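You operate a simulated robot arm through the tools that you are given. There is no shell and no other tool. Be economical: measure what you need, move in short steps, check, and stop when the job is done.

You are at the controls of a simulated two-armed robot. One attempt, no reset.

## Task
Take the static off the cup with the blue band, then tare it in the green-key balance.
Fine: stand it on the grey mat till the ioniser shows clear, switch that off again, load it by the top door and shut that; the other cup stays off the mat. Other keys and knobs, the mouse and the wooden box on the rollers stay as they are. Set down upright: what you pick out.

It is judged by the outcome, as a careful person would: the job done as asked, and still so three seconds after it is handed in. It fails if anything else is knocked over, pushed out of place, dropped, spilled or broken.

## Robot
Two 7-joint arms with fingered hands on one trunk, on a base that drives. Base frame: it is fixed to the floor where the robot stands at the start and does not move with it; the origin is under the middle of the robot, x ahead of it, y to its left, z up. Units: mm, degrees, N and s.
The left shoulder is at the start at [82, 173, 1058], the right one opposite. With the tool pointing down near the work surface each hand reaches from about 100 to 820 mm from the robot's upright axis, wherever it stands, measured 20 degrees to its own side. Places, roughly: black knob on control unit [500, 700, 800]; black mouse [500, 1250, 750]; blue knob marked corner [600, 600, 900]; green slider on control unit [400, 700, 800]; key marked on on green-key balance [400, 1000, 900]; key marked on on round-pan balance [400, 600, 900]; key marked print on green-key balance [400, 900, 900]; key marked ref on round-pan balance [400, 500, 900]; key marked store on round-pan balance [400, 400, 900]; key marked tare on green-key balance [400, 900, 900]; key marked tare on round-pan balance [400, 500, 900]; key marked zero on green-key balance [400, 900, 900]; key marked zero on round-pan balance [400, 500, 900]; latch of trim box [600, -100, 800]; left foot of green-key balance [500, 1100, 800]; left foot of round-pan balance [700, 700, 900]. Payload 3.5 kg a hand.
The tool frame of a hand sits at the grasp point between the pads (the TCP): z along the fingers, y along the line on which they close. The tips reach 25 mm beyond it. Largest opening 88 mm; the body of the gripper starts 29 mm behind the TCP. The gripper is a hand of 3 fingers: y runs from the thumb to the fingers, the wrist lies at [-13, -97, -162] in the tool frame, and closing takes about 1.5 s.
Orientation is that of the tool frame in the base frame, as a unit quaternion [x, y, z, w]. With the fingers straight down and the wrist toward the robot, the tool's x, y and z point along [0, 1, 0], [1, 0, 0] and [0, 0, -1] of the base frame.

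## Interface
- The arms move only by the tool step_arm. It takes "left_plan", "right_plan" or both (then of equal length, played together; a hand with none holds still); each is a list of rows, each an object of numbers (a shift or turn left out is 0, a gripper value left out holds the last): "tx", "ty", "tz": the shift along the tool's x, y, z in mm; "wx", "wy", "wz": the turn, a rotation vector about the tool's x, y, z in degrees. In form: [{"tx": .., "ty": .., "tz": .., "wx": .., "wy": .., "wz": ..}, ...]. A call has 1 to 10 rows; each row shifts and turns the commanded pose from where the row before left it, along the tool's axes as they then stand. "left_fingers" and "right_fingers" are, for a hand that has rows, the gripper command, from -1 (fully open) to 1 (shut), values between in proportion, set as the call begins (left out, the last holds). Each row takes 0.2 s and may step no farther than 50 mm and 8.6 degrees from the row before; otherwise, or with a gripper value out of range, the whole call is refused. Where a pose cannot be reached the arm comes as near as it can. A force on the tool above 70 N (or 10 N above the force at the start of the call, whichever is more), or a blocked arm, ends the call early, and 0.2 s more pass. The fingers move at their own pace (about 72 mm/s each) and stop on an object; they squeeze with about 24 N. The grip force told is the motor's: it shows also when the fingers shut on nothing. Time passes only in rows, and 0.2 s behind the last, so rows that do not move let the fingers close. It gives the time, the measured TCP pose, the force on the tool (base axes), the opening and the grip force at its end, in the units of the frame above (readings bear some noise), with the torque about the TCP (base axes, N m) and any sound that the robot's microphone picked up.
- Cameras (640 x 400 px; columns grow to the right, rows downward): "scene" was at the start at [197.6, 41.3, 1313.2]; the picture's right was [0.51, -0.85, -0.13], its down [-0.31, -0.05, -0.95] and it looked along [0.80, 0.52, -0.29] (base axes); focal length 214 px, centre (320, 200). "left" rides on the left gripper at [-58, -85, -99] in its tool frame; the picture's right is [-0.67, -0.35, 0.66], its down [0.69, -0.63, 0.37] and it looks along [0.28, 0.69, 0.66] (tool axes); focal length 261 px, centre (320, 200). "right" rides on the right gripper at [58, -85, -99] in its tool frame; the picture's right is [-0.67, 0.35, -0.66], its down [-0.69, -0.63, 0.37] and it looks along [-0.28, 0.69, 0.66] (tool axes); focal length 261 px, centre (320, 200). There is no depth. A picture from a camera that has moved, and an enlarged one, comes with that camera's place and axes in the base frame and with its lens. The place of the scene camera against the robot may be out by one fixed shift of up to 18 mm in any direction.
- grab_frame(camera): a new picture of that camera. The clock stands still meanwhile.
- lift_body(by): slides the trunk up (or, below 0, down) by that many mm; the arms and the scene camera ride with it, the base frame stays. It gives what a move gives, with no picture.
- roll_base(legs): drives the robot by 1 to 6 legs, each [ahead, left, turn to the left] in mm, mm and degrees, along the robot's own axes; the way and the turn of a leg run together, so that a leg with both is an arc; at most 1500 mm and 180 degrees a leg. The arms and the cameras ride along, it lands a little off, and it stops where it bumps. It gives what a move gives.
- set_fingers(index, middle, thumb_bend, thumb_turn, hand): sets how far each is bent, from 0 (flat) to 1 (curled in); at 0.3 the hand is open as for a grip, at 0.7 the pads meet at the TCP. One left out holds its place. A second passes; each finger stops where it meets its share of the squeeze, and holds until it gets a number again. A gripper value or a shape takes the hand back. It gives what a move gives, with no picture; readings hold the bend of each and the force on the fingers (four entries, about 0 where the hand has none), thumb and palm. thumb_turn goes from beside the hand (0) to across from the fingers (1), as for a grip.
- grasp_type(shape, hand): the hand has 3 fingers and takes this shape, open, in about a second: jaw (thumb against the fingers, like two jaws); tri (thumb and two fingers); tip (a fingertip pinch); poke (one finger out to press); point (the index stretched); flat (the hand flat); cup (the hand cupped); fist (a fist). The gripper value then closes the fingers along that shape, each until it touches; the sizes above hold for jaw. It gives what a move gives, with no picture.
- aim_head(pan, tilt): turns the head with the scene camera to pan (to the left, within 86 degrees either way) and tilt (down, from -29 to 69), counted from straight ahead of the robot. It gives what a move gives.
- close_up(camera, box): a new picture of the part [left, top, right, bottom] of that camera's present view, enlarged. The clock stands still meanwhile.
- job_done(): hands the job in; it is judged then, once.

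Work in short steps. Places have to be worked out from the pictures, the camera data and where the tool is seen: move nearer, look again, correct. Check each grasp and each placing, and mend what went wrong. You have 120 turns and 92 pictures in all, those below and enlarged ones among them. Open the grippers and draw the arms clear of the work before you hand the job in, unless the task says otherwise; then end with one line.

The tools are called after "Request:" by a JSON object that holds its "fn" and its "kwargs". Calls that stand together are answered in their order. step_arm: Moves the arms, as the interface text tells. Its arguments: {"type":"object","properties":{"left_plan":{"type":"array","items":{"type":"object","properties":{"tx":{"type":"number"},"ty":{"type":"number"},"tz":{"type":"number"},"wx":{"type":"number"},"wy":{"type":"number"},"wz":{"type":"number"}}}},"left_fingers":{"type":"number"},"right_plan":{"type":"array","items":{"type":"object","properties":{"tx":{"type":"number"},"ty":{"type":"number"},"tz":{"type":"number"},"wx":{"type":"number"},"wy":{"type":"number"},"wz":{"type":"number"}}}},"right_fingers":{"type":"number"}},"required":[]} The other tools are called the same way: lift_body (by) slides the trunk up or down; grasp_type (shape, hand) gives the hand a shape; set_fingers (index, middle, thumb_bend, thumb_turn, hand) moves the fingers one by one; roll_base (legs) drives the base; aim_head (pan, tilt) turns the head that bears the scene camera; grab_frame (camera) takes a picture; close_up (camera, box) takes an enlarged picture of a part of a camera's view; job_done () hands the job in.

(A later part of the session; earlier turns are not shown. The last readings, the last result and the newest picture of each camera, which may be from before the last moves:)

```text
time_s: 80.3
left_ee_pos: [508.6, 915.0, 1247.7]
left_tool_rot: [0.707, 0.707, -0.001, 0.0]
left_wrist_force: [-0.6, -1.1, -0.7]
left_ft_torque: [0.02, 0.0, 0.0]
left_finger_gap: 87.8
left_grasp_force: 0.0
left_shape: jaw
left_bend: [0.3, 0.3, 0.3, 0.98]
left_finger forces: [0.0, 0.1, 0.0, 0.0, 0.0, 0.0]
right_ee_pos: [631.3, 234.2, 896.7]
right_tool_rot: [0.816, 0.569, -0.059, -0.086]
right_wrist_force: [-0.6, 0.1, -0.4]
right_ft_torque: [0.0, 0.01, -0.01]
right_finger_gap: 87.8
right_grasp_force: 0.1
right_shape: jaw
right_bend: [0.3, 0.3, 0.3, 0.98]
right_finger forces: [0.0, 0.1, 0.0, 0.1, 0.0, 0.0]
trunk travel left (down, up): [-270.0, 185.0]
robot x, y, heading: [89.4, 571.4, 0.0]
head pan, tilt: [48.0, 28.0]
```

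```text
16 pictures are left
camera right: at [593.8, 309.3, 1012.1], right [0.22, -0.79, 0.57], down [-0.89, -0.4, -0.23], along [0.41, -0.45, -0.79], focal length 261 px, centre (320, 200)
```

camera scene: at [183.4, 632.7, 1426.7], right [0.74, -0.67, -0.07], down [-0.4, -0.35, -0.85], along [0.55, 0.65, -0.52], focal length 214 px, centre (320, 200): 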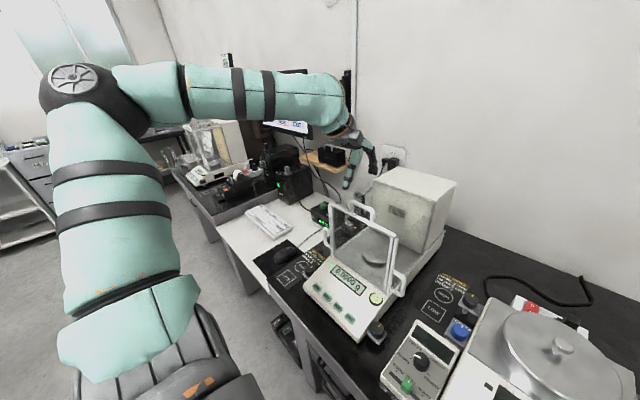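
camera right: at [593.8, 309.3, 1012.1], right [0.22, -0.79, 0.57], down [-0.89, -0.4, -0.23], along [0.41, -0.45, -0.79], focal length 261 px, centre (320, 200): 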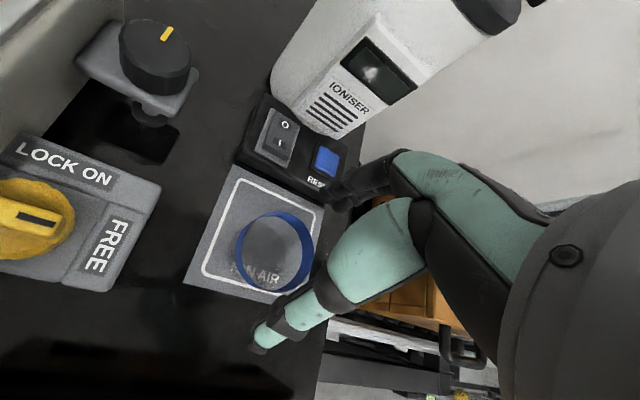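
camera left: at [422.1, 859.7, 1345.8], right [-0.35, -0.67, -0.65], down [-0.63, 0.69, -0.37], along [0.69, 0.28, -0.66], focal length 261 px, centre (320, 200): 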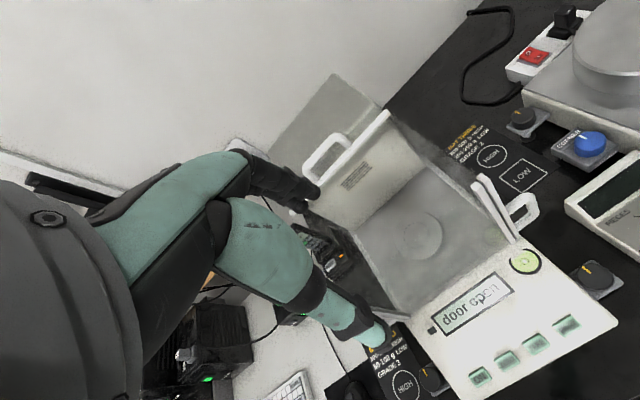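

Aligned (cup at [631, 236]). Descend to z≈851 and close.

Request:
{"fn": "step_arm", "kwargs": {"right_plan": [{"tx": 1.5, "ty": 4, "tz": 20}, {"ty": 3.2, "tz": 15}, {"ty": 2, "tz": 9}]}}

Request:
{"fn": "step_arm", "kwargs": {"right_plan": [{}, {}, {}, {}, {}, {}], "right_fingers": -0.2}}

Request:
{"fn": "close_up", "kwargs": {"camera": "right", "box": [180, 120, 420, 360]}}

```text
time_s: 81.1
left_ee_pos: [509.4, 915.8, 1246.3]
left_tool_rot: [0.707, 0.707, -0.002, -0.001]
left_wrist_force: [-0.3, -0.6, -0.3]
left_ft_torque: [0.01, -0.02, 0.01]
left_finger_gap: 87.6
left_grasp_force: 0.0
left_shape: jaw
left_bend: [0.3, 0.3, 0.3, 0.98]
left_finger forces: [0.1, 0.0, 0.1, 0.0, 0.1, 0.0]
right_ee_pos: [633.2, 236.2, 853.6]
right_tool_rot: [0.815, 0.57, -0.06, -0.085]
right_wrist_force: [-0.1, 0.9, 0.2]
right_ft_torque: [0.03, -0.04, -0.01]
right_finger_gap: 87.9
right_grasp_force: 0.0
right_shape: jaw
right_bend: [0.3, 0.3, 0.3, 0.98]
right_finger forces: [0.0, 0.0, 0.0, 0.0, 0.0, 0.0]
trunk travel left (down, up): [-270.0, 185.0]
robot x, y, heading: [86.3, 572.0, -0.0]
head pan, tilt: [48.0, 28.0]
```

```text
time_s: 82.5
left_ee_pos: [510.6, 916.7, 1247.2]
left_tool_rot: [0.707, 0.707, 0.0, 0.0]
left_wrist_force: [0.3, 0.4, 0.2]
left_ft_torque: [-0.02, 0.0, 0.0]
left_finger_gap: 87.4
left_grasp_force: 0.0
left_shape: jaw
left_bend: [0.3, 0.3, 0.3, 0.98]
left_finger forces: [0.0, 0.0, 0.1, 0.0, 0.1, 0.0]
right_ee_pos: [633.4, 235.4, 853.5]
right_tool_rot: [0.816, 0.569, -0.059, -0.086]
right_wrist_force: [0.4, -0.5, -0.2]
right_ft_torque: [0.0, 0.02, -0.01]
right_finger_gap: 53.4
right_grasp_force: 0.1
right_shape: jaw
right_bend: [0.29, 0.4, 0.64, 1.0]
right_finger forces: [0.2, 0.0, 0.1, 0.0, 0.3, 0.0]
trunk travel left (down, up): [-270.0, 185.0]
robot x, y, heading: [87.6, 575.1, -0.2]
head pan, tilt: [48.0, 28.0]
```

```text
1.67 times, centred on (300, 240) of right
camera zoom: at [594.5, 311.6, 969.1], right [0.22, -0.79, 0.57], down [-0.89, -0.4, -0.23], along [0.41, -0.45, -0.79], focal length 434 px, centre (353, 133)
```

zoom: 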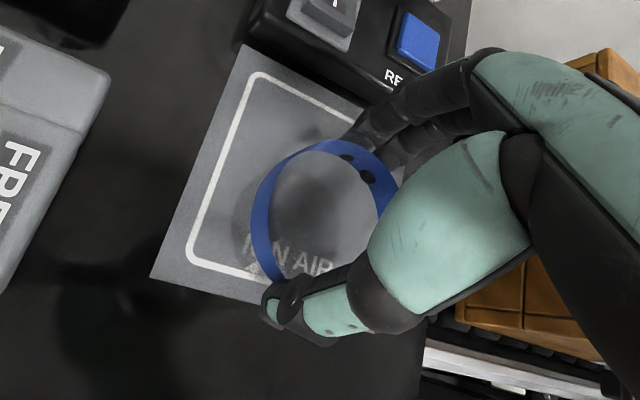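

Light contact on all sides; tighten the grip.

Request:
{"fn": "step_arm", "kwargs": {"right_plan": [{}, {}, {}, {}, {}], "right_fingers": 0.1}}

Request:
{"fn": "close_up", "kwargs": {"camera": "right", "box": [180, 120, 420, 360]}}

```text
time_s: 83.7
left_ee_pos: [508.8, 917.1, 1247.0]
left_tool_rot: [0.708, 0.706, -0.001, 0.0]
left_wrist_force: [0.1, 0.5, 0.0]
left_ft_torque: [-0.02, 0.01, -0.01]
left_finger_gap: 87.7
left_grasp_force: 0.1
left_shape: jaw
left_bend: [0.3, 0.3, 0.3, 0.98]
left_finger forces: [0.0, 0.0, 0.1, 0.1, 0.0, 0.0]
right_ee_pos: [632.4, 234.7, 854.0]
right_tool_rot: [0.816, 0.569, -0.059, -0.086]
right_wrist_force: [0.6, -0.3, 1.9]
right_ft_torque: [-0.04, -0.1, -0.02]
right_finger_gap: 47.1
right_grasp_force: 23.8
right_shape: jaw
right_bend: [0.74, 0.43, 0.69, 1.0]
right_finger forces: [14.5, 8.4, 0.1, 0.0, 22.3, 0.0]
trunk travel left (down, up): [-270.0, 185.0]
robot x, y, heading: [87.6, 574.8, -0.3]
head pan, tilt: [48.0, 28.0]
```

```text
1.67 times, centred on (300, 240) of right
camera zoom: at [594.3, 311.7, 969.3], right [0.22, -0.79, 0.57], down [-0.89, -0.4, -0.23], along [0.41, -0.45, -0.79], focal length 434 px, centre (353, 133)
```

zoom: 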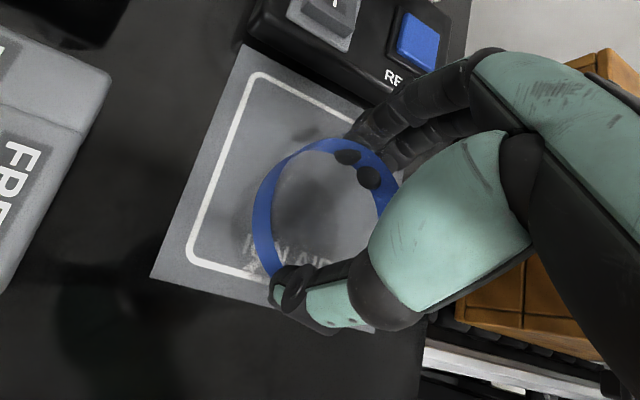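

Grip firm (24 N). Lift slowly straight up.

Request:
{"fn": "step_arm", "kwargs": {"right_plan": [{"ty": -1.5, "tz": -7}, {"ty": -3.2, "tz": -15}, {"ty": -6.3, "tz": -29}, {"ty": -7.4, "tz": -34}, {"ty": -8, "tz": -37}]}}

Request:
{"fn": "grab_frame", "kwargs": {"camera": "right"}}

```text
time_s: 84.9
left_ee_pos: [510.0, 916.1, 1247.7]
left_tool_rot: [0.707, 0.707, -0.001, 0.0]
left_wrist_force: [0.1, -0.4, 0.0]
left_ft_torque: [0.03, 0.03, 0.03]
left_finger_gap: 87.9
left_grasp_force: 0.0
left_shape: jaw
left_bend: [0.3, 0.3, 0.3, 0.98]
left_finger forces: [0.0, 0.1, 0.0, 0.0, 0.0, 0.0]
right_ee_pos: [631.2, 235.4, 980.6]
right_tool_rot: [0.815, 0.569, -0.06, -0.086]
right_wrist_force: [0.5, -0.7, -0.6]
right_ft_torque: [-0.01, -0.01, -0.01]
right_finger_gap: 46.7
right_grasp_force: 23.9
right_shape: jaw
right_bend: [0.74, 0.43, 0.69, 1.0]
right_finger forces: [14.0, 8.0, 0.0, 0.0, 21.9, 0.0]
trunk travel left (down, up): [-270.0, 185.0]
robot x, y, heading: [92.4, 572.8, -0.1]
head pan, tilt: [48.0, 28.0]
```

```text
13 pictures are left
camera right: at [592.8, 312.1, 1095.5], right [0.22, -0.79, 0.57], down [-0.89, -0.4, -0.23], along [0.41, -0.45, -0.79], focal length 261 px, centre (320, 200)
```

right: 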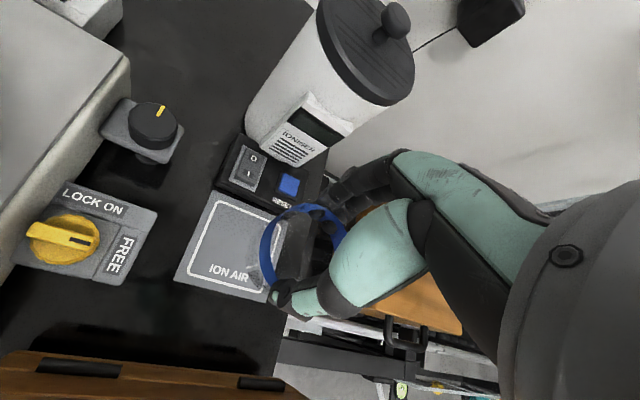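

Cup held level. Raise and pull back slightly (left arm also tucked in), then lift the trunk 80 mm for height.

Request:
{"fn": "step_arm", "kwargs": {"right_plan": [{"tx": -3.5, "ty": -15.5, "tz": -27.3}, {"tx": -3.5, "ty": -15.5, "tz": -27.3}, {"tx": -3.5, "ty": -15.5, "tz": -27.3}, {"tx": -3.5, "ty": -15.5, "tz": -27.3}], "left_plan": [{"ty": -35, "tx": -25}, {"ty": -35, "tx": -25}, {"ty": -35, "tx": -25}, {"ty": -25, "tx": -25}]}}

Request:
{"fn": "lift_body", "kwargs": {"by": 80}}

Request:
{"fn": "roll_base", "kwargs": {"legs": [[-50, 0, 0], [0, 300, 0]]}}

Request:
{"fn": "aim_head", "kwargs": {"pan": 5, "tilt": 38}}

Request:
{"fn": "grab_frame", "kwargs": {"camera": "scene"}}

```text
time_s: 85.9
left_ee_pos: [375.2, 815.8, 1248.2]
left_tool_rot: [0.707, 0.707, 0.0, 0.0]
left_wrist_force: [0.2, -0.4, 0.1]
left_ft_torque: [0.05, -0.04, 0.01]
left_finger_gap: 87.9
left_grasp_force: 0.0
left_shape: jaw
left_bend: [0.3, 0.3, 0.3, 0.98]
left_finger forces: [0.0, 0.1, 0.0, 0.0, 0.1, 0.0]
right_ee_pos: [589.3, 234.8, 1101.6]
right_tool_rot: [0.816, 0.569, -0.059, -0.087]
right_wrist_force: [-0.8, -0.1, 0.0]
right_ft_torque: [0.0, -0.03, 0.0]
right_finger_gap: 46.8
right_grasp_force: 23.7
right_shape: jaw
right_bend: [0.74, 0.43, 0.69, 1.0]
right_finger forces: [14.0, 8.0, 0.0, 0.1, 21.9, 0.0]
trunk travel left (down, up): [-270.0, 185.0]
robot x, y, heading: [89.9, 569.9, -0.3]
head pan, tilt: [48.0, 28.0]
```

```text
time_s: 87.1
left_ee_pos: [378.7, 816.0, 1328.2]
left_tool_rot: [0.709, 0.706, 0.0, 0.0]
left_wrist_force: [0.2, 0.0, 0.6]
left_ft_torque: [0.0, -0.03, -0.02]
left_finger_gap: 87.8
left_grasp_force: 0.1
left_shape: jaw
left_bend: [0.3, 0.3, 0.3, 0.98]
left_finger forces: [0.0, 0.0, 0.0, 0.0, 0.0, 0.1]
right_ee_pos: [589.5, 234.5, 1180.5]
right_tool_rot: [0.816, 0.568, -0.059, -0.086]
right_wrist_force: [0.1, 0.6, -0.4]
right_ft_torque: [0.0, 0.02, 0.0]
right_finger_gap: 46.6
right_grasp_force: 23.9
right_shape: jaw
right_bend: [0.74, 0.43, 0.69, 1.0]
right_finger forces: [14.0, 8.0, 0.0, 0.0, 21.7, 0.0]
trunk travel left (down, up): [-350.0, 105.0]
robot x, y, heading: [93.8, 570.3, -0.3]
head pan, tilt: [48.0, 28.0]
```

```text
time_s: 89.6
left_ee_pos: [330.8, 1116.9, 1328.6]
left_tool_rot: [0.707, 0.707, 0.0, -0.001]
left_wrist_force: [-0.1, 0.4, 0.6]
left_ft_torque: [0.03, -0.01, -0.02]
left_finger_gap: 87.8
left_grasp_force: 0.0
left_shape: jaw
left_bend: [0.3, 0.3, 0.3, 0.98]
left_finger forces: [0.0, 0.1, 0.0, 0.0, 0.0, 0.0]
right_ee_pos: [543.6, 535.4, 1178.6]
right_tool_rot: [0.816, 0.569, -0.06, -0.087]
right_wrist_force: [0.2, 0.2, -0.9]
right_ft_torque: [0.01, -0.01, -0.01]
right_finger_gap: 46.3
right_grasp_force: 24.7
right_shape: jaw
right_bend: [0.74, 0.43, 0.69, 1.0]
right_finger forces: [14.0, 8.0, 0.0, 0.1, 21.7, 0.0]
trunk travel left (down, up): [-350.0, 105.0]
robot x, y, heading: [42.0, 873.9, 0.1]
head pan, tilt: [48.0, 28.0]
```

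```text
time_s: 90.7
left_ee_pos: [329.4, 1119.4, 1327.7]
left_tool_rot: [0.707, 0.707, -0.001, -0.002]
left_wrist_force: [-0.3, 1.5, -0.8]
left_ft_torque: [-0.01, 0.01, 0.01]
left_finger_gap: 87.7
left_grasp_force: 0.1
left_shape: jaw
left_bend: [0.3, 0.3, 0.3, 0.98]
left_finger forces: [0.1, 0.1, 0.0, 0.1, 0.0, 0.0]
right_ee_pos: [542.3, 536.5, 1179.8]
right_tool_rot: [0.816, 0.569, -0.059, -0.087]
right_wrist_force: [-0.4, 0.3, -0.9]
right_ft_torque: [0.0, 0.03, -0.03]
right_finger_gap: 46.3
right_grasp_force: 24.2
right_shape: jaw
right_bend: [0.74, 0.43, 0.69, 1.0]
right_finger forces: [14.0, 8.0, 0.0, 0.0, 21.8, 0.0]
trunk travel left (down, up): [-350.0, 105.0]
robot x, y, heading: [41.5, 872.7, -0.2]
head pan, tilt: [5.0, 38.0]
```

```text
12 pictures are left
camera scene: at [126.5, 874.4, 1497.2], right [0.08, -1.0, 0.0], down [-0.64, -0.05, -0.77], along [0.77, 0.07, -0.64], focal length 214 px, centre (320, 200)
```

scene: 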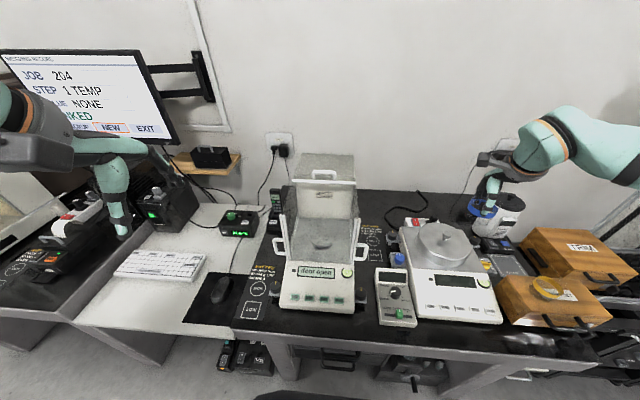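

Good view: door open, balance intact, yellow cup in place. Continue left 277 mm and forward 45.

Request:
{"fn": "roll_base", "kwargs": {"legs": [[0, 277, 0]]}}

Request:
{"fn": "roll_base", "kwargs": {"legs": [[45, 0, 0]]}}

Request:
{"fn": "step_arm", "kwargs": {"right_plan": [{"tx": 28, "ty": -10, "tz": 2}, {"tx": 28, "ty": -10, "tz": 2}, {"tx": 28, "ty": -10, "tz": 2}, {}]}}

```text
time_s: 92.7
left_ee_pos: [331.4, 1397.8, 1329.1]
left_tool_rot: [0.708, 0.706, 0.0, -0.002]
left_wrist_force: [-0.2, -0.8, -0.2]
left_ft_torque: [-0.01, -0.01, 0.01]
left_finger_gap: 87.9
left_grasp_force: 0.1
left_shape: jaw
left_bend: [0.3, 0.3, 0.3, 0.98]
left_finger forces: [0.1, 0.1, 0.1, 0.0, 0.0, 0.0]
right_ee_pos: [543.9, 815.7, 1178.8]
right_tool_rot: [0.816, 0.568, -0.059, -0.087]
right_wrist_force: [-0.1, -0.3, -0.2]
right_ft_torque: [-0.03, -0.02, 0.03]
right_finger_gap: 46.4
right_grasp_force: 23.6
right_shape: jaw
right_bend: [0.74, 0.43, 0.69, 1.0]
right_finger forces: [14.0, 7.9, 0.0, 0.0, 21.8, 0.1]
trunk travel left (down, up): [-350.0, 105.0]
robot x, y, heading: [44.5, 1154.6, -0.5]
head pan, tilt: [5.0, 38.0]
```

```text
time_s: 93.6
left_ee_pos: [366.7, 1400.2, 1331.2]
left_tool_rot: [0.708, 0.706, 0.002, 0.003]
left_wrist_force: [-1.0, -0.2, 0.0]
left_ft_torque: [0.0, -0.06, 0.0]
left_finger_gap: 87.8
left_grasp_force: 0.1
left_shape: jaw
left_bend: [0.3, 0.3, 0.3, 0.98]
left_finger forces: [0.0, 0.0, 0.0, 0.0, 0.0, 0.0]
right_ee_pos: [578.7, 819.1, 1184.3]
right_tool_rot: [0.816, 0.569, -0.056, -0.083]
right_wrist_force: [0.0, -0.7, 0.2]
right_ft_torque: [0.0, -0.04, 0.0]
right_finger_gap: 46.2
right_grasp_force: 24.0
right_shape: jaw
right_bend: [0.74, 0.43, 0.69, 1.0]
right_finger forces: [14.0, 8.0, 0.0, 0.0, 21.9, 0.0]
trunk travel left (down, up): [-350.0, 105.0]
robot x, y, heading: [88.7, 1156.7, -0.2]
head pan, tilt: [5.0, 38.0]
```

```text
time_s: 94.6
left_ee_pos: [378.3, 1399.8, 1328.7]
left_tool_rot: [0.708, 0.706, -0.001, 0.0]
left_wrist_force: [0.4, 0.0, 0.5]
left_ft_torque: [-0.03, 0.03, -0.02]
left_finger_gap: 87.8
left_grasp_force: 0.1
left_shape: jaw
left_bend: [0.3, 0.3, 0.3, 0.98]
left_finger forces: [0.0, 0.0, 0.1, 0.0, 0.0, 0.0]
right_ee_pos: [587.5, 908.3, 1180.2]
right_tool_rot: [0.816, 0.568, -0.06, -0.085]
right_wrist_force: [-0.5, -0.5, 0.2]
right_ft_torque: [-0.05, 0.0, -0.01]
right_finger_gap: 46.4
right_grasp_force: 24.0
right_shape: jaw
right_bend: [0.74, 0.43, 0.69, 1.0]
right_finger forces: [14.0, 8.0, 0.0, 0.1, 21.7, 0.1]
trunk travel left (down, up): [-350.0, 105.0]
robot x, y, heading: [87.4, 1155.6, -0.4]
head pan, tilt: [5.0, 38.0]
```

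Now go over the pan at [634, 914] and look.

Request:
{"fn": "step_arm", "kwargs": {"right_plan": [{"tx": 11, "ty": 20.3, "tz": -4.4}, {"tx": 10.7, "ty": 20.3, "tz": -4.4}, {}]}}

Request:
{"fn": "grab_frame", "kwargs": {"camera": "right"}}

Request:
{"fn": "aim_head", "kwargs": {"pan": -22, "tilt": 30}}

Request:
{"fn": "grab_frame", "kwargs": {"camera": "scene"}}

```text
time_s: 95.4
left_ee_pos: [376.2, 1399.7, 1328.7]
left_tool_rot: [0.708, 0.707, 0.0, -0.001]
left_wrist_force: [-0.5, -0.1, 0.5]
left_ft_torque: [-0.04, -0.01, -0.01]
left_finger_gap: 87.7
left_grasp_force: 0.1
left_shape: jaw
left_bend: [0.3, 0.3, 0.3, 0.98]
left_finger forces: [0.0, 0.0, 0.0, 0.1, 0.1, 0.1]
right_ee_pos: [634.3, 913.1, 1182.4]
right_tool_rot: [0.816, 0.569, -0.059, -0.086]
right_wrist_force: [0.2, 0.9, -1.1]
right_ft_torque: [0.01, -0.06, 0.01]
right_finger_gap: 46.2
right_grasp_force: 24.1
right_shape: jaw
right_bend: [0.74, 0.43, 0.69, 1.0]
right_finger forces: [14.0, 8.1, 0.1, 0.0, 21.8, 0.0]
trunk travel left (down, up): [-350.0, 105.0]
robot x, y, heading: [90.0, 1155.8, -0.4]
head pan, tilt: [5.0, 38.0]
```

```text
11 pictures are left
camera right: at [595.1, 989.4, 1296.7], right [0.21, -0.79, 0.57], down [-0.89, -0.4, -0.23], along [0.41, -0.45, -0.79], focal length 261 px, centre (320, 200)
```

right: 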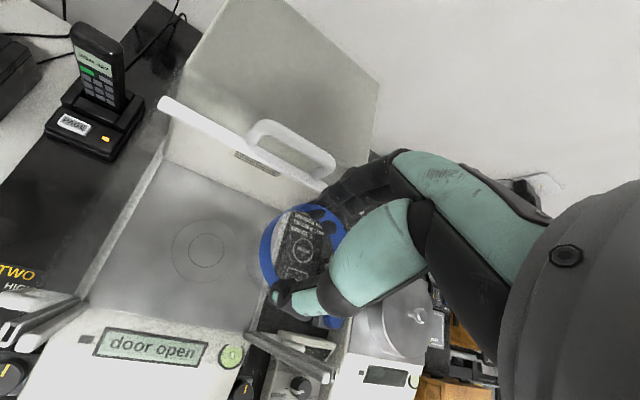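

```text
time_s: 96.3
left_ee_pos: [377.6, 1399.6, 1328.4]
left_tool_rot: [0.708, 0.706, -0.001, -0.001]
left_wrist_force: [-0.3, -0.4, -0.4]
left_ft_torque: [-0.01, 0.0, 0.03]
left_finger_gap: 88.0
left_grasp_force: 0.0
left_shape: jaw
left_bend: [0.3, 0.3, 0.3, 0.98]
left_finger forces: [0.0, 0.0, 0.0, 0.0, 0.0, 0.0]
right_ee_pos: [635.5, 913.0, 1180.6]
right_tool_rot: [0.816, 0.568, -0.06, -0.085]
right_wrist_force: [0.5, 0.2, -0.1]
right_ft_torque: [0.01, 0.02, 0.01]
right_finger_gap: 46.3
right_grasp_force: 24.0
right_shape: jaw
right_bend: [0.74, 0.43, 0.69, 1.0]
right_finger forces: [14.0, 8.0, 0.1, 0.0, 21.7, 0.0]
trunk travel left (down, up): [-350.0, 105.0]
robot x, y, heading: [91.4, 1155.0, -0.5]
head pan, tilt: [-22.0, 30.0]
```

```text
10 pictures are left
camera scene: at [170.9, 1114.6, 1509.6], right [-0.38, -0.93, 0.01], down [-0.49, 0.19, -0.85], along [0.79, -0.33, -0.52], focal length 214 px, centre (320, 200)
```

scene: 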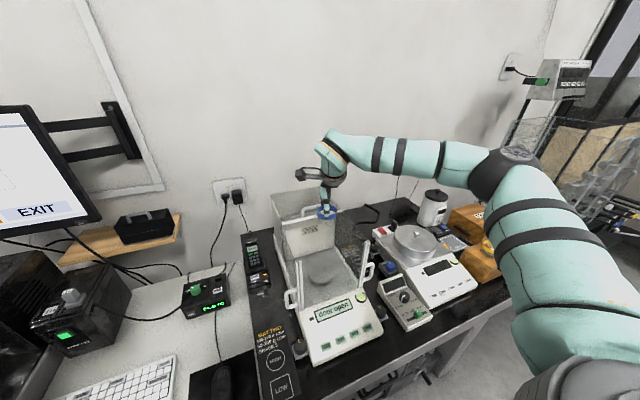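

Pan best estimate [643, 918, 900]; cup sits ~5 mm behind the TCP. I aim TCP at [641, 917] and descend the first 120 mm.

Request:
{"fn": "step_arm", "kwargs": {"right_plan": [{"tx": 5.5, "ty": 4, "tz": -1}, {"ty": 6.3, "tz": 29.3}, {"ty": 6.3, "tz": 29.3}, {"ty": 6.3, "tz": 29.3}, {"ty": 6.3, "tz": 29.3}]}}

Request:
{"fn": "close_up", "kwargs": {"camera": "scene", "box": [240, 120, 420, 340]}}

```text
time_s: 97.5
left_ee_pos: [377.4, 1400.3, 1327.3]
left_tool_rot: [0.708, 0.707, -0.001, -0.001]
left_wrist_force: [1.1, -0.1, 0.3]
left_ft_torque: [-0.04, -0.01, 0.01]
left_finger_gap: 87.8
left_grasp_force: 0.1
left_shape: jaw
left_bend: [0.3, 0.3, 0.3, 0.98]
left_finger forces: [0.1, 0.1, 0.0, 0.0, 0.0, 0.0]
right_ee_pos: [641.4, 915.9, 1060.1]
right_tool_rot: [0.816, 0.569, -0.061, -0.086]
right_wrist_force: [-0.5, -0.9, -1.1]
right_ft_torque: [0.01, -0.03, 0.03]
right_finger_gap: 46.3
right_grasp_force: 24.7
right_shape: jaw
right_bend: [0.74, 0.43, 0.69, 1.0]
right_finger forces: [13.9, 7.9, 0.0, 0.1, 21.5, 0.0]
trunk travel left (down, up): [-350.0, 105.0]
robot x, y, heading: [88.9, 1152.6, -0.2]
head pan, tilt: [-22.0, 30.0]
```

```text
1.82 times, centred on (330, 230) of scene
camera zoom: at [171.3, 1114.2, 1509.6], right [-0.38, -0.93, 0.01], down [-0.49, 0.19, -0.85], along [0.79, -0.33, -0.52], focal length 390 px, centre (302, 146)
```

zoom: 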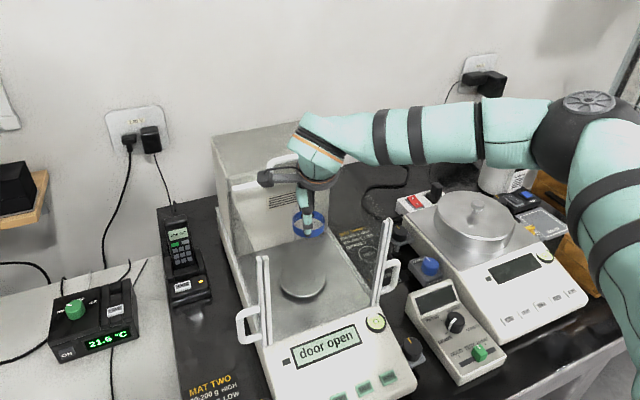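

Cup is entering the chamber cleanly. Next 80 mm down, then check wrist/forearm clearance over the walls.

Request:
{"fn": "step_arm", "kwargs": {"right_plan": [{"ty": 5.3, "tz": 24.4}, {"ty": 5.3, "tz": 24.4}, {"ty": 4.2, "tz": 19.5}, {"ty": 2.1, "tz": 9.8}]}}

Request:
{"fn": "close_up", "kwargs": {"camera": "scene", "box": [260, 130, 400, 300]}}

```text
time_s: 98.5
left_ee_pos: [376.2, 1400.5, 1326.8]
left_tool_rot: [0.707, 0.707, 0.0, -0.001]
left_wrist_force: [-0.2, -0.6, 0.3]
left_ft_torque: [0.02, 0.02, 0.03]
left_finger_gap: 88.0
left_grasp_force: 0.0
left_shape: jaw
left_bend: [0.3, 0.3, 0.3, 0.98]
left_finger forces: [0.0, 0.0, 0.0, 0.0, 0.0, 0.0]
right_ee_pos: [642.6, 915.2, 981.8]
right_tool_rot: [0.816, 0.569, -0.06, -0.086]
right_wrist_force: [0.6, 0.8, 0.2]
right_ft_torque: [-0.02, 0.0, 0.01]
right_finger_gap: 46.2
right_grasp_force: 24.1
right_shape: jaw
right_bend: [0.74, 0.43, 0.69, 1.0]
right_finger forces: [13.9, 7.9, 0.0, 0.0, 21.4, 0.0]
trunk travel left (down, up): [-350.0, 105.0]
robot x, y, heading: [91.5, 1155.6, -0.1]
head pan, tilt: [-22.0, 30.0]
```

```text
2.35 times, centred on (330, 215) of scene
camera zoom: at [170.7, 1114.3, 1509.6], right [-0.38, -0.93, 0.01], down [-0.49, 0.19, -0.85], along [0.79, -0.33, -0.52], focal length 505 px, centre (296, 165)
```

zoom: 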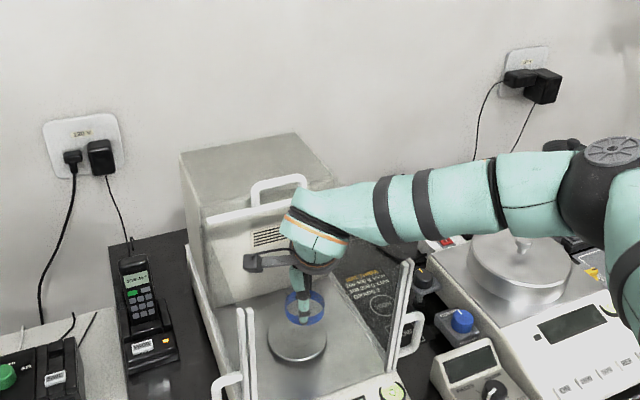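

Clearance computes to ~40 mm. Creep down to contact.

Request:
{"fn": "step_arm", "kwargs": {"right_plan": [{"ty": 1.7, "tz": 7.8}, {"ty": 1.3, "tz": 5.9}, {"ty": 0.8, "tz": 3.9}]}}

Request:
{"fn": "step_arm", "kwargs": {"right_plan": [{"ty": 0.8, "tz": 3.9}, {"ty": 0.6, "tz": 2.9}]}}

```text
time_s: 99.3
left_ee_pos: [376.5, 1400.9, 1328.3]
left_tool_rot: [0.708, 0.706, 0.0, 0.0]
left_wrist_force: [0.0, 0.8, 0.4]
left_ft_torque: [-0.01, -0.01, 0.0]
left_finger_gap: 87.8
left_grasp_force: 0.0
left_shape: jaw
left_bend: [0.3, 0.3, 0.3, 0.98]
left_finger forces: [0.1, 0.0, 0.0, 0.0, 0.0, 0.0]
right_ee_pos: [641.3, 915.6, 961.8]
right_tool_rot: [0.816, 0.569, -0.06, -0.086]
right_wrist_force: [-0.2, -0.5, -1.2]
right_ft_torque: [0.0, -0.02, 0.0]
right_finger_gap: 46.3
right_grasp_force: 23.7
right_shape: jaw
right_bend: [0.74, 0.43, 0.69, 1.0]
right_finger forces: [14.0, 7.9, 0.1, 0.0, 21.6, 0.0]
trunk travel left (down, up): [-350.0, 105.0]
robot x, y, heading: [88.9, 1156.7, -0.5]
head pan, tilt: [-22.0, 30.0]
```

```text
time_s: 99.9
left_ee_pos: [377.7, 1399.1, 1326.9]
left_tool_rot: [0.708, 0.706, -0.001, -0.001]
left_wrist_force: [-0.4, -0.5, -0.1]
left_ft_torque: [0.03, 0.02, -0.02]
left_finger_gap: 88.0
left_grasp_force: 0.0
left_shape: jaw
left_bend: [0.3, 0.3, 0.3, 0.98]
left_finger forces: [0.0, 0.0, 0.0, 0.0, 0.0, 0.0]
right_ee_pos: [641.6, 916.0, 956.3]
right_tool_rot: [0.816, 0.569, -0.06, -0.086]
right_wrist_force: [-0.3, -0.5, -0.6]
right_ft_torque: [0.01, 0.0, 0.01]
right_finger_gap: 46.2
right_grasp_force: 24.0
right_shape: jaw
right_bend: [0.74, 0.43, 0.69, 1.0]
right_finger forces: [13.9, 7.9, 0.0, 0.1, 21.5, 0.0]
trunk travel left (down, up): [-350.0, 105.0]
robot x, y, heading: [86.5, 1156.5, -0.5]
head pan, tilt: [-22.0, 30.0]
```

Request:
{"fn": "step_arm", "kwargs": {"right_plan": [{"ty": 0.6, "tz": 2.9}, {"ty": 0.4, "tz": 2}]}}

Request:
{"fn": "grab_frame", "kwargs": {"camera": "right"}}

```text
time_s: 100.5
left_ee_pos: [377.4, 1399.6, 1328.1]
left_tool_rot: [0.708, 0.707, 0.0, -0.001]
left_wrist_force: [1.1, -0.1, 0.9]
left_ft_torque: [0.0, 0.01, 0.0]
left_finger_gap: 87.7
left_grasp_force: 0.0
left_shape: jaw
left_bend: [0.3, 0.3, 0.3, 0.98]
left_finger forces: [0.0, 0.0, 0.0, 0.0, 0.0, 0.0]
right_ee_pos: [641.2, 917.4, 949.2]
right_tool_rot: [0.816, 0.568, -0.06, -0.086]
right_wrist_force: [-0.3, -0.6, -0.2]
right_ft_torque: [-0.03, 0.0, -0.01]
right_finger_gap: 46.2
right_grasp_force: 24.1
right_shape: jaw
right_bend: [0.74, 0.43, 0.69, 1.0]
right_finger forces: [13.8, 7.9, 0.0, 0.0, 21.5, 0.1]
trunk travel left (down, up): [-350.0, 105.0]
robot x, y, heading: [86.2, 1155.3, -0.4]
head pan, tilt: [-22.0, 30.0]
```

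```text
7 pictures are left
camera right: at [602.8, 992.5, 1065.9], right [0.22, -0.79, 0.57], down [-0.89, -0.4, -0.23], along [0.41, -0.46, -0.79], focal length 261 px, centre (320, 200)
```

right: 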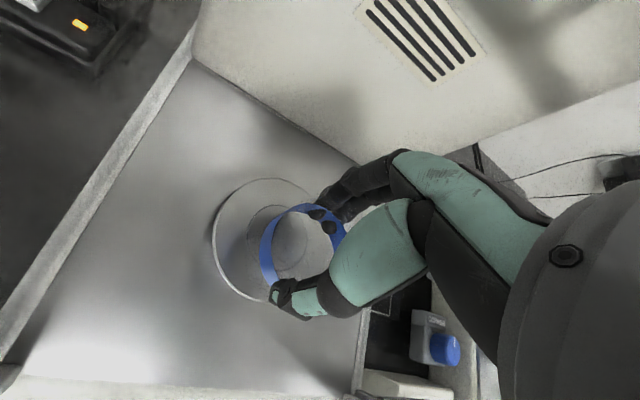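

Cup is over the pan, ~10 mm off centre; shift +6/+4 and continue creeping.

Request:
{"fn": "step_arm", "kwargs": {"right_plan": [{"tx": 5.8, "ty": 4.2, "tz": -0.9}, {"ty": 0.6, "tz": 2.9}, {"ty": 0.4, "tz": 2}]}}

Request:
{"fn": "step_arm", "kwargs": {"right_plan": [{"ty": 0.4, "tz": 2}, {"ty": 0.4, "tz": 2}]}}

```text
time_s: 101.3
left_ee_pos: [374.0, 1401.6, 1327.8]
left_tool_rot: [0.708, 0.707, -0.001, 0.001]
left_wrist_force: [0.1, 0.0, -0.1]
left_ft_torque: [0.0, 0.01, -0.02]
left_finger_gap: 88.0
left_grasp_force: 0.1
left_shape: jaw
left_bend: [0.3, 0.3, 0.3, 0.98]
left_finger forces: [0.0, 0.1, 0.0, 0.0, 0.0, 0.1]
right_ee_pos: [647.0, 920.9, 948.2]
right_tool_rot: [0.817, 0.568, -0.058, -0.085]
right_wrist_force: [-0.8, 0.2, 14.2]
right_ft_torque: [-0.08, -0.22, 0.04]
right_finger_gap: 46.1
right_grasp_force: 24.2
right_shape: jaw
right_bend: [0.74, 0.43, 0.69, 1.0]
right_finger forces: [15.3, 9.2, 0.0, 0.0, 26.2, 0.0]
trunk travel left (down, up): [-350.0, 105.0]
robot x, y, heading: [88.5, 1152.2, -0.2]
head pan, tilt: [-22.0, 30.0]
```

```text
time_s: 101.9
left_ee_pos: [373.4, 1401.5, 1329.2]
left_tool_rot: [0.708, 0.706, 0.0, 0.001]
left_wrist_force: [0.0, 0.2, 0.1]
left_ft_torque: [0.03, 0.01, 0.0]
left_finger_gap: 87.8
left_grasp_force: 0.0
left_shape: jaw
left_bend: [0.3, 0.3, 0.3, 0.98]
left_finger forces: [0.0, 0.0, 0.1, 0.1, 0.1, 0.0]
right_ee_pos: [645.4, 922.6, 944.9]
right_tool_rot: [0.816, 0.568, -0.057, -0.084]
right_wrist_force: [2.5, -1.4, 29.9]
right_ft_torque: [-0.23, -0.66, 0.01]
right_finger_gap: 46.6
right_grasp_force: 23.6
right_shape: jaw
right_bend: [0.75, 0.43, 0.69, 1.0]
right_finger forces: [18.2, 11.2, 0.1, 0.0, 29.0, 0.0]
trunk travel left (down, up): [-350.0, 105.0]
robot x, y, heading: [86.2, 1155.4, -0.4]
head pan, tilt: [-22.0, 30.0]
```

Firm contact (30 N) — a little too much; relieve it, then release.

Request:
{"fn": "step_arm", "kwargs": {"right_plan": [{"ty": -0.6, "tz": -3}, {"ty": -0.2, "tz": -1}]}}

```text
time_s: 102.5
left_ee_pos: [374.2, 1400.1, 1328.5]
left_tool_rot: [0.708, 0.707, -0.001, 0.0]
left_wrist_force: [0.7, -0.3, 0.5]
left_ft_torque: [0.03, -0.03, -0.02]
left_finger_gap: 87.5
left_grasp_force: 0.1
left_shape: jaw
left_bend: [0.3, 0.3, 0.3, 0.98]
left_finger forces: [0.0, 0.1, 0.0, 0.0, 0.0, 0.0]
right_ee_pos: [646.7, 920.5, 946.5]
right_tool_rot: [0.816, 0.568, -0.059, -0.086]
right_wrist_force: [2.0, 0.1, 17.1]
right_ft_torque: [-0.11, -0.37, -0.01]
right_finger_gap: 46.6
right_grasp_force: 24.0
right_shape: jaw
right_bend: [0.75, 0.43, 0.69, 1.0]
right_finger forces: [16.2, 9.0, 0.0, 0.1, 25.3, 0.0]
trunk travel left (down, up): [-350.0, 105.0]
robot x, y, heading: [92.8, 1154.2, -0.4]
head pan, tilt: [-22.0, 30.0]
```

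Request:
{"fn": "step_arm", "kwargs": {"right_plan": [{"ty": -0.4, "tz": -2}]}}

Request:
{"fn": "step_arm", "kwargs": {"right_plan": [{}, {}, {}, {}, {}, {}], "right_fingers": -1}}

Request:
{"fn": "grab_frame", "kwargs": {"camera": "right"}}

```text
time_s: 102.9
left_ee_pos: [375.6, 1401.4, 1327.2]
left_tool_rot: [0.708, 0.706, -0.001, 0.001]
left_wrist_force: [-0.1, 0.6, -0.8]
left_ft_torque: [-0.01, 0.0, 0.0]
left_finger_gap: 87.7
left_grasp_force: 0.1
left_shape: jaw
left_bend: [0.3, 0.3, 0.3, 0.98]
left_finger forces: [0.1, 0.0, 0.0, 0.1, 0.0, 0.1]
right_ee_pos: [646.3, 921.1, 948.6]
right_tool_rot: [0.816, 0.568, -0.06, -0.086]
right_wrist_force: [1.0, -0.5, 9.7]
right_ft_torque: [-0.07, -0.21, 0.0]
right_finger_gap: 46.6
right_grasp_force: 24.2
right_shape: jaw
right_bend: [0.74, 0.43, 0.69, 1.0]
right_finger forces: [15.5, 8.6, 0.0, 0.1, 23.7, 0.0]
trunk travel left (down, up): [-350.0, 105.0]
robot x, y, heading: [86.3, 1156.0, -0.4]
head pan, tilt: [-22.0, 30.0]
```

```text
time_s: 104.3
left_ee_pos: [376.1, 1401.0, 1327.8]
left_tool_rot: [0.708, 0.706, -0.001, -0.001]
left_wrist_force: [-0.2, -0.7, 0.4]
left_ft_torque: [0.0, 0.04, 0.0]
left_finger_gap: 87.8
left_grasp_force: 0.1
left_shape: jaw
left_bend: [0.3, 0.3, 0.3, 0.98]
left_finger forces: [0.0, 0.0, 0.0, 0.0, 0.0, 0.1]
right_ee_pos: [647.6, 920.7, 949.0]
right_tool_rot: [0.816, 0.568, -0.06, -0.086]
right_wrist_force: [-1.4, 0.8, 0.6]
right_ft_torque: [0.01, -0.05, -0.02]
right_finger_gap: 87.6
right_grasp_force: 0.1
right_shape: jaw
right_bend: [0.3, 0.3, 0.3, 0.98]
right_finger forces: [0.0, 0.0, 0.0, 0.0, 0.0, 0.0]
trunk travel left (down, up): [-350.0, 105.0]
robot x, y, heading: [87.3, 1157.8, -0.1]
head pan, tilt: [-22.0, 30.0]
```

```text
6 pictures are left
camera right: at [609.4, 997.2, 1062.9], right [0.21, -0.79, 0.57], down [-0.89, -0.4, -0.23], along [0.41, -0.46, -0.79], focal length 261 px, centre (320, 200)
```

right: 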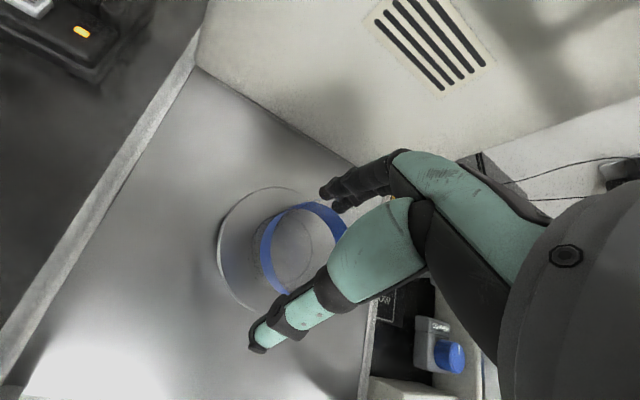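

Cup stands upright on the pan. Rise straight up, drifting slightly back to stay clear of the door rail.

Request:
{"fn": "step_arm", "kwargs": {"right_plan": [{"ty": -3.2, "tz": -14.6}, {"ty": -5.3, "tz": -24.4}, {"ty": -6.3, "tz": -29.3}, {"tx": -3.5, "ty": -15, "tz": -24}, {"tx": -2, "ty": -11, "tz": -28}, {"ty": -7.4, "tz": -34}, {"ty": -7.4, "tz": -34}, {"ty": -7.4, "tz": -34}]}}

Request:
{"fn": "grab_frame", "kwargs": {"camera": "right"}}

```text
time_s: 106.1
left_ee_pos: [376.3, 1401.3, 1328.2]
left_tool_rot: [0.708, 0.706, 0.0, 0.0]
left_wrist_force: [0.5, 0.1, -0.4]
left_ft_torque: [0.0, -0.02, -0.01]
left_finger_gap: 87.8
left_grasp_force: 0.0
left_shape: jaw
left_bend: [0.3, 0.3, 0.3, 0.98]
left_finger forces: [0.1, 0.0, 0.0, 0.1, 0.0, 0.0]
right_ee_pos: [629.5, 921.1, 1178.2]
right_tool_rot: [0.816, 0.568, -0.06, -0.086]
right_wrist_force: [-0.2, 0.5, -0.2]
right_ft_torque: [-0.01, 0.0, 0.01]
right_finger_gap: 87.5
right_grasp_force: 0.0
right_shape: jaw
right_bend: [0.3, 0.3, 0.3, 0.98]
right_finger forces: [0.0, 0.1, 0.0, 0.1, 0.1, 0.0]
trunk travel left (down, up): [-350.0, 105.0]
robot x, y, heading: [87.5, 1156.9, -0.3]
head pan, tilt: [-22.0, 30.0]
```

```text
5 pictures are left
camera right: at [590.6, 997.8, 1292.6], right [0.22, -0.79, 0.57], down [-0.89, -0.4, -0.23], along [0.41, -0.46, -0.79], focal length 261 px, centre (320, 200)
```

right: 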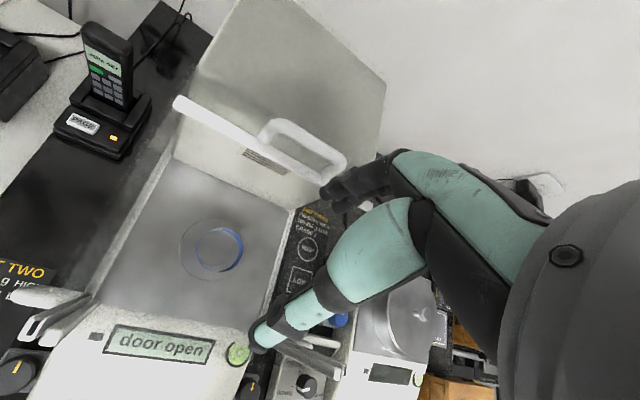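

Cup stands on the pan. Re-level the right hand, rise, then restore the trunk height used for opening (−80) and shift left 100 so the right hand mirrors the earlier door-sliding posture.

Request:
{"fn": "step_arm", "kwargs": {"right_plan": [{"ty": -8, "tz": -30}, {"wx": -6}, {"wx": -6}, {"wz": -7}, {"wz": -7}, {"wz": -6}, {"tz": -30, "ty": -15}, {"tz": -25, "ty": -15}, {}]}}

Request:
{"fn": "lift_body", "kwargs": {"by": -80}}

Request:
{"fn": "roll_base", "kwargs": {"legs": [[0, 100, 0]]}}

```text
time_s: 108.1
left_ee_pos: [377.9, 1400.2, 1327.8]
left_tool_rot: [0.708, 0.706, -0.001, -0.001]
left_wrist_force: [-0.8, 0.3, 0.1]
left_ft_torque: [-0.02, -0.03, -0.01]
left_finger_gap: 87.7
left_grasp_force: 0.0
left_shape: jaw
left_bend: [0.3, 0.3, 0.3, 0.98]
left_finger forces: [0.0, 0.1, 0.0, 0.1, 0.0, 0.1]
right_ee_pos: [600.0, 920.4, 1264.8]
right_tool_rot: [0.709, 0.705, 0.0, 0.0]
right_wrist_force: [1.0, -0.1, -1.5]
right_ft_torque: [-0.01, -0.01, -0.03]
right_finger_gap: 87.5
right_grasp_force: 0.1
right_shape: jaw
right_bend: [0.3, 0.3, 0.3, 0.98]
right_finger forces: [0.0, 0.0, 0.1, 0.0, 0.0, 0.0]
trunk travel left (down, up): [-350.0, 105.0]
robot x, y, heading: [89.5, 1154.5, -0.4]
head pan, tilt: [-22.0, 30.0]
```

```text
time_s: 109.3
left_ee_pos: [377.0, 1399.2, 1247.9]
left_tool_rot: [0.708, 0.706, -0.001, 0.0]
left_wrist_force: [-0.5, 0.0, 0.3]
left_ft_torque: [-0.02, -0.02, -0.01]
left_finger_gap: 87.7
left_grasp_force: 0.1
left_shape: jaw
left_bend: [0.3, 0.3, 0.3, 0.98]
left_finger forces: [0.1, 0.1, 0.1, 0.1, 0.0, 0.0]
right_ee_pos: [599.1, 921.0, 1184.8]
right_tool_rot: [0.709, 0.706, 0.0, 0.0]
right_wrist_force: [0.5, 0.4, 0.4]
right_ft_torque: [0.03, 0.0, 0.01]
right_finger_gap: 87.7
right_grasp_force: 0.2
right_shape: jaw
right_bend: [0.3, 0.3, 0.3, 0.98]
right_finger forces: [0.1, 0.1, 0.0, 0.0, 0.0, 0.1]
trunk travel left (down, up): [-270.0, 185.0]
robot x, y, heading: [88.5, 1155.4, -0.5]
head pan, tilt: [-22.0, 30.0]
```

```text
time_s: 110.4
left_ee_pos: [377.1, 1497.7, 1248.3]
left_tool_rot: [0.708, 0.706, -0.001, -0.001]
left_wrist_force: [0.4, -0.2, -0.6]
left_ft_torque: [-0.04, 0.01, -0.01]
left_finger_gap: 87.9
left_grasp_force: 0.1
left_shape: jaw
left_bend: [0.3, 0.3, 0.3, 0.98]
left_finger forces: [0.0, 0.0, 0.1, 0.0, 0.0, 0.1]
right_ee_pos: [600.5, 1019.5, 1184.5]
right_tool_rot: [0.709, 0.705, 0.0, -0.001]
right_wrist_force: [0.0, -0.4, -0.2]
right_ft_torque: [-0.03, -0.02, -0.01]
right_finger_gap: 87.4
right_grasp_force: 0.2
right_shape: jaw
right_bend: [0.3, 0.3, 0.3, 0.98]
right_finger forces: [0.0, 0.0, 0.0, 0.1, 0.0, 0.0]
trunk travel left (down, up): [-270.0, 185.0]
robot x, y, heading: [86.8, 1256.7, -0.2]
head pan, tilt: [-22.0, 30.0]
```

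Tilt forward 10° and move above the handle.

Request:
{"fn": "step_arm", "kwargs": {"right_plan": [{"tx": -26, "ty": 20}, {"tx": -26, "ty": 20}, {"tx": -26, "ty": 20}, {"tx": -25, "ty": 20, "wx": -5}, {"wx": -5}, {"ty": 20, "tz": 3.5}, {"ty": 20, "tz": 3.5}, {}]}}

Request:
{"fn": "grab_frame", "kwargs": {"camera": "right"}}

```text
time_s: 112.2
left_ee_pos: [376.6, 1500.1, 1248.1]
left_tool_rot: [0.708, 0.706, 0.0, 0.0]
left_wrist_force: [0.5, 0.6, -0.1]
left_ft_torque: [0.0, -0.01, -0.03]
left_finger_gap: 87.8
left_grasp_force: 0.1
left_shape: jaw
left_bend: [0.3, 0.3, 0.3, 0.98]
left_finger forces: [0.0, 0.0, 0.0, 0.1, 0.0, 0.1]
right_ee_pos: [719.7, 918.9, 1184.0]
right_tool_rot: [0.707, 0.702, 0.062, 0.062]
right_wrist_force: [-0.3, 0.6, 0.6]
right_ft_torque: [-0.01, -0.02, 0.0]
right_finger_gap: 87.8
right_grasp_force: 0.0
right_shape: jaw
right_bend: [0.3, 0.3, 0.3, 0.98]
right_finger forces: [0.1, 0.0, 0.1, 0.0, 0.0, 0.0]
trunk travel left (down, up): [-270.0, 185.0]
robot x, y, heading: [86.5, 1254.9, -0.5]
head pan, tilt: [-22.0, 30.0]
```

```text
4 pictures are left
camera right: at [618.6, 977.0, 1267.3], right [0.22, -0.67, 0.71], down [-0.56, -0.68, -0.47], along [0.8, -0.29, -0.53], focal length 261 px, centre (320, 200)
```

right: 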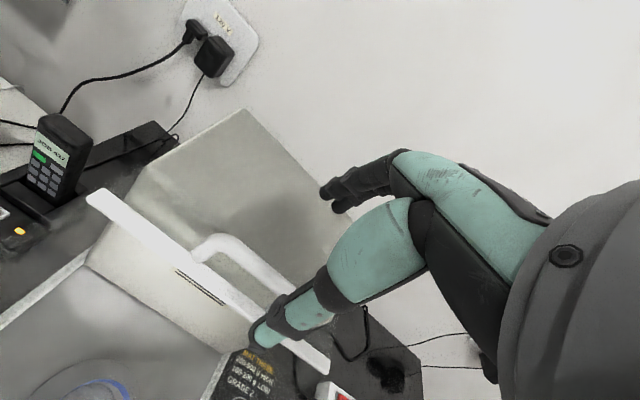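

Bar at [720, 922] lies between the open fingers. Descend to z≈1129 and close.

Request:
{"fn": "step_arm", "kwargs": {"right_plan": [{"tx": 2, "ty": -3.5, "tz": 20}, {"ty": -3.5, "tz": 20}, {"ty": -2.4, "tz": 14}, {}]}}

Request:
{"fn": "step_arm", "kwargs": {"right_plan": [{}, {}, {}, {}, {}, {}, {}, {}], "right_fingers": 0.9}}

Request:
{"fn": "close_up", "kwargs": {"camera": "right", "box": [180, 140, 400, 360]}}

```text
time_s: 113.2
left_ee_pos: [378.0, 1499.8, 1248.0]
left_tool_rot: [0.708, 0.706, 0.0, -0.001]
left_wrist_force: [-0.4, -0.1, -0.3]
left_ft_torque: [0.0, 0.06, 0.02]
left_finger_gap: 87.7
left_grasp_force: 0.0
left_shape: jaw
left_bend: [0.3, 0.3, 0.3, 0.98]
left_finger forces: [0.0, 0.0, 0.0, 0.0, 0.0, 0.0]
right_ee_pos: [721.1, 920.1, 1128.8]
right_tool_rot: [0.707, 0.702, 0.061, 0.062]
right_wrist_force: [-0.4, -0.2, 0.0]
right_ft_torque: [0.01, 0.0, -0.01]
right_finger_gap: 88.1
right_grasp_force: 0.1
right_shape: jaw
right_bend: [0.3, 0.3, 0.3, 0.98]
right_finger forces: [0.0, 0.0, 0.1, 0.0, 0.0, 0.0]
trunk travel left (down, up): [-270.0, 185.0]
robot x, y, heading: [89.0, 1257.0, -0.4]
head pan, tilt: [-22.0, 30.0]
```

```text
time_s: 115.0
left_ee_pos: [376.6, 1499.7, 1247.4]
left_tool_rot: [0.708, 0.706, 0.0, 0.0]
left_wrist_force: [-0.2, 0.4, 0.5]
left_ft_torque: [-0.02, 0.0, 0.02]
left_finger_gap: 87.7
left_grasp_force: 0.1
left_shape: jaw
left_bend: [0.3, 0.3, 0.3, 0.98]
left_finger forces: [0.1, 0.1, 0.1, 0.0, 0.0, 0.0]
right_ee_pos: [721.3, 920.1, 1128.7]
right_tool_rot: [0.707, 0.702, 0.062, 0.061]
right_wrist_force: [0.2, -0.1, -1.0]
right_ft_torque: [-0.02, 0.0, -0.02]
right_finger_gap: 4.8
right_grasp_force: 0.0
right_shape: jaw
right_bend: [0.71, 0.67, 0.72, 1.0]
right_finger forces: [0.0, 0.0, 0.1, 0.1, 0.1, 0.0]
trunk travel left (down, up): [-270.0, 185.0]
robot x, y, heading: [87.9, 1256.3, -0.4]
head pan, tilt: [-22.0, 30.0]
```

```text
1.82 times, centred on (290, 250) of right
camera zoom: at [620.6, 978.7, 1211.7], right [0.23, -0.67, 0.71], down [-0.56, -0.68, -0.47], along [0.8, -0.29, -0.53], focal length 474 px, centre (374, 109)
```

zoom: 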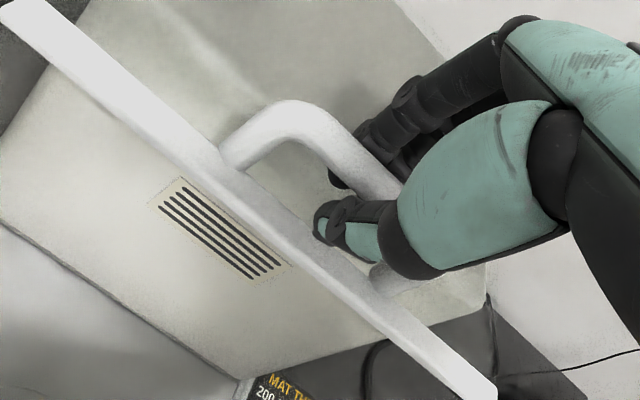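

Handle hooked. Pull the door forward.

Request:
{"fn": "step_arm", "kwargs": {"right_plan": [{"ty": -7.9, "tz": -1.4}, {"ty": -13.8, "tz": -2.4}, {"ty": -15.8, "tz": -2.7}, {"ty": -15.8, "tz": -2.7}, {"ty": -15.8, "tz": -2.7}, {"ty": -15.8, "tz": -2.7}, {"ty": -15.8, "tz": -2.7}, {"ty": -15.8, "tz": -2.7}, {"ty": -15.8, "tz": -2.7}]}}

Request:
{"fn": "step_arm", "kwargs": {"right_plan": [{"ty": -9.9, "tz": -1.7}, {"ty": -9.9, "tz": -1.7}]}}

Request:
{"fn": "step_arm", "kwargs": {"right_plan": [{"ty": -5.9, "tz": -1}, {"ty": -4, "tz": -0.7}]}}

```text
time_s: 117.0
left_ee_pos: [376.9, 1499.0, 1246.7]
left_tool_rot: [0.708, 0.706, 0.0, 0.0]
left_wrist_force: [-0.1, -0.4, -0.4]
left_ft_torque: [-0.01, -0.02, -0.03]
left_finger_gap: 87.7
left_grasp_force: 0.1
left_shape: jaw
left_bend: [0.3, 0.3, 0.3, 0.98]
left_finger forces: [0.0, 0.0, 0.1, 0.0, 0.0, 0.1]
right_ee_pos: [584.6, 918.8, 1129.1]
right_tool_rot: [0.707, 0.702, 0.062, 0.061]
right_wrist_force: [0.5, -0.9, -0.5]
right_ft_torque: [-0.06, 0.03, -0.02]
right_finger_gap: 4.8
right_grasp_force: 0.0
right_shape: jaw
right_bend: [0.71, 0.67, 0.72, 1.0]
right_finger forces: [0.4, 0.0, 0.0, 0.0, 0.0, 0.1]
trunk travel left (down, up): [-270.0, 185.0]
robot x, y, heading: [88.6, 1256.2, -0.3]
head pan, tilt: [-22.0, 30.0]
```

```text
time_s: 117.6
left_ee_pos: [376.2, 1500.6, 1248.4]
left_tool_rot: [0.709, 0.705, 0.0, -0.001]
left_wrist_force: [0.6, -0.8, 0.0]
left_ft_torque: [0.04, -0.02, 0.0]
left_finger_gap: 87.9
left_grasp_force: 0.0
left_shape: jaw
left_bend: [0.3, 0.3, 0.3, 0.98]
left_finger forces: [0.1, 0.0, 0.0, 0.1, 0.0, 0.0]
right_ee_pos: [565.5, 919.5, 1128.5]
right_tool_rot: [0.707, 0.702, 0.061, 0.062]
right_wrist_force: [0.4, -0.4, 0.9]
right_ft_torque: [-0.03, 0.03, 0.02]
right_finger_gap: 4.5
right_grasp_force: 0.1
right_shape: jaw
right_bend: [0.71, 0.67, 0.72, 1.0]
right_finger forces: [0.3, 0.1, 0.0, 0.1, 0.1, 0.1]
trunk travel left (down, up): [-270.0, 185.0]
robot x, y, heading: [90.3, 1254.9, -0.3]
head pan, tilt: [-22.0, 30.0]
```

```text
time_s: 118.2
left_ee_pos: [378.4, 1499.2, 1248.6]
left_tool_rot: [0.708, 0.706, 0.0, -0.001]
left_wrist_force: [0.2, -1.0, 0.4]
left_ft_torque: [0.0, 0.01, 0.0]
left_finger_gap: 88.0
left_grasp_force: 0.0
left_shape: jaw
left_bend: [0.3, 0.3, 0.3, 0.98]
left_finger forces: [0.1, 0.1, 0.0, 0.0, 0.1, 0.1]
right_ee_pos: [556.4, 919.2, 1128.6]
right_tool_rot: [0.707, 0.702, 0.062, 0.061]
right_wrist_force: [0.0, -0.6, -0.2]
right_ft_torque: [-0.05, 0.01, -0.01]
right_finger_gap: 4.8
right_grasp_force: 0.1
right_shape: jaw
right_bend: [0.71, 0.67, 0.72, 1.0]
right_finger forces: [0.3, 0.0, 0.0, 0.1, 0.0, 0.0]
trunk travel left (down, up): [-270.0, 185.0]
robot x, y, heading: [91.2, 1259.3, -0.5]
head pan, tilt: [-22.0, 30.0]
```

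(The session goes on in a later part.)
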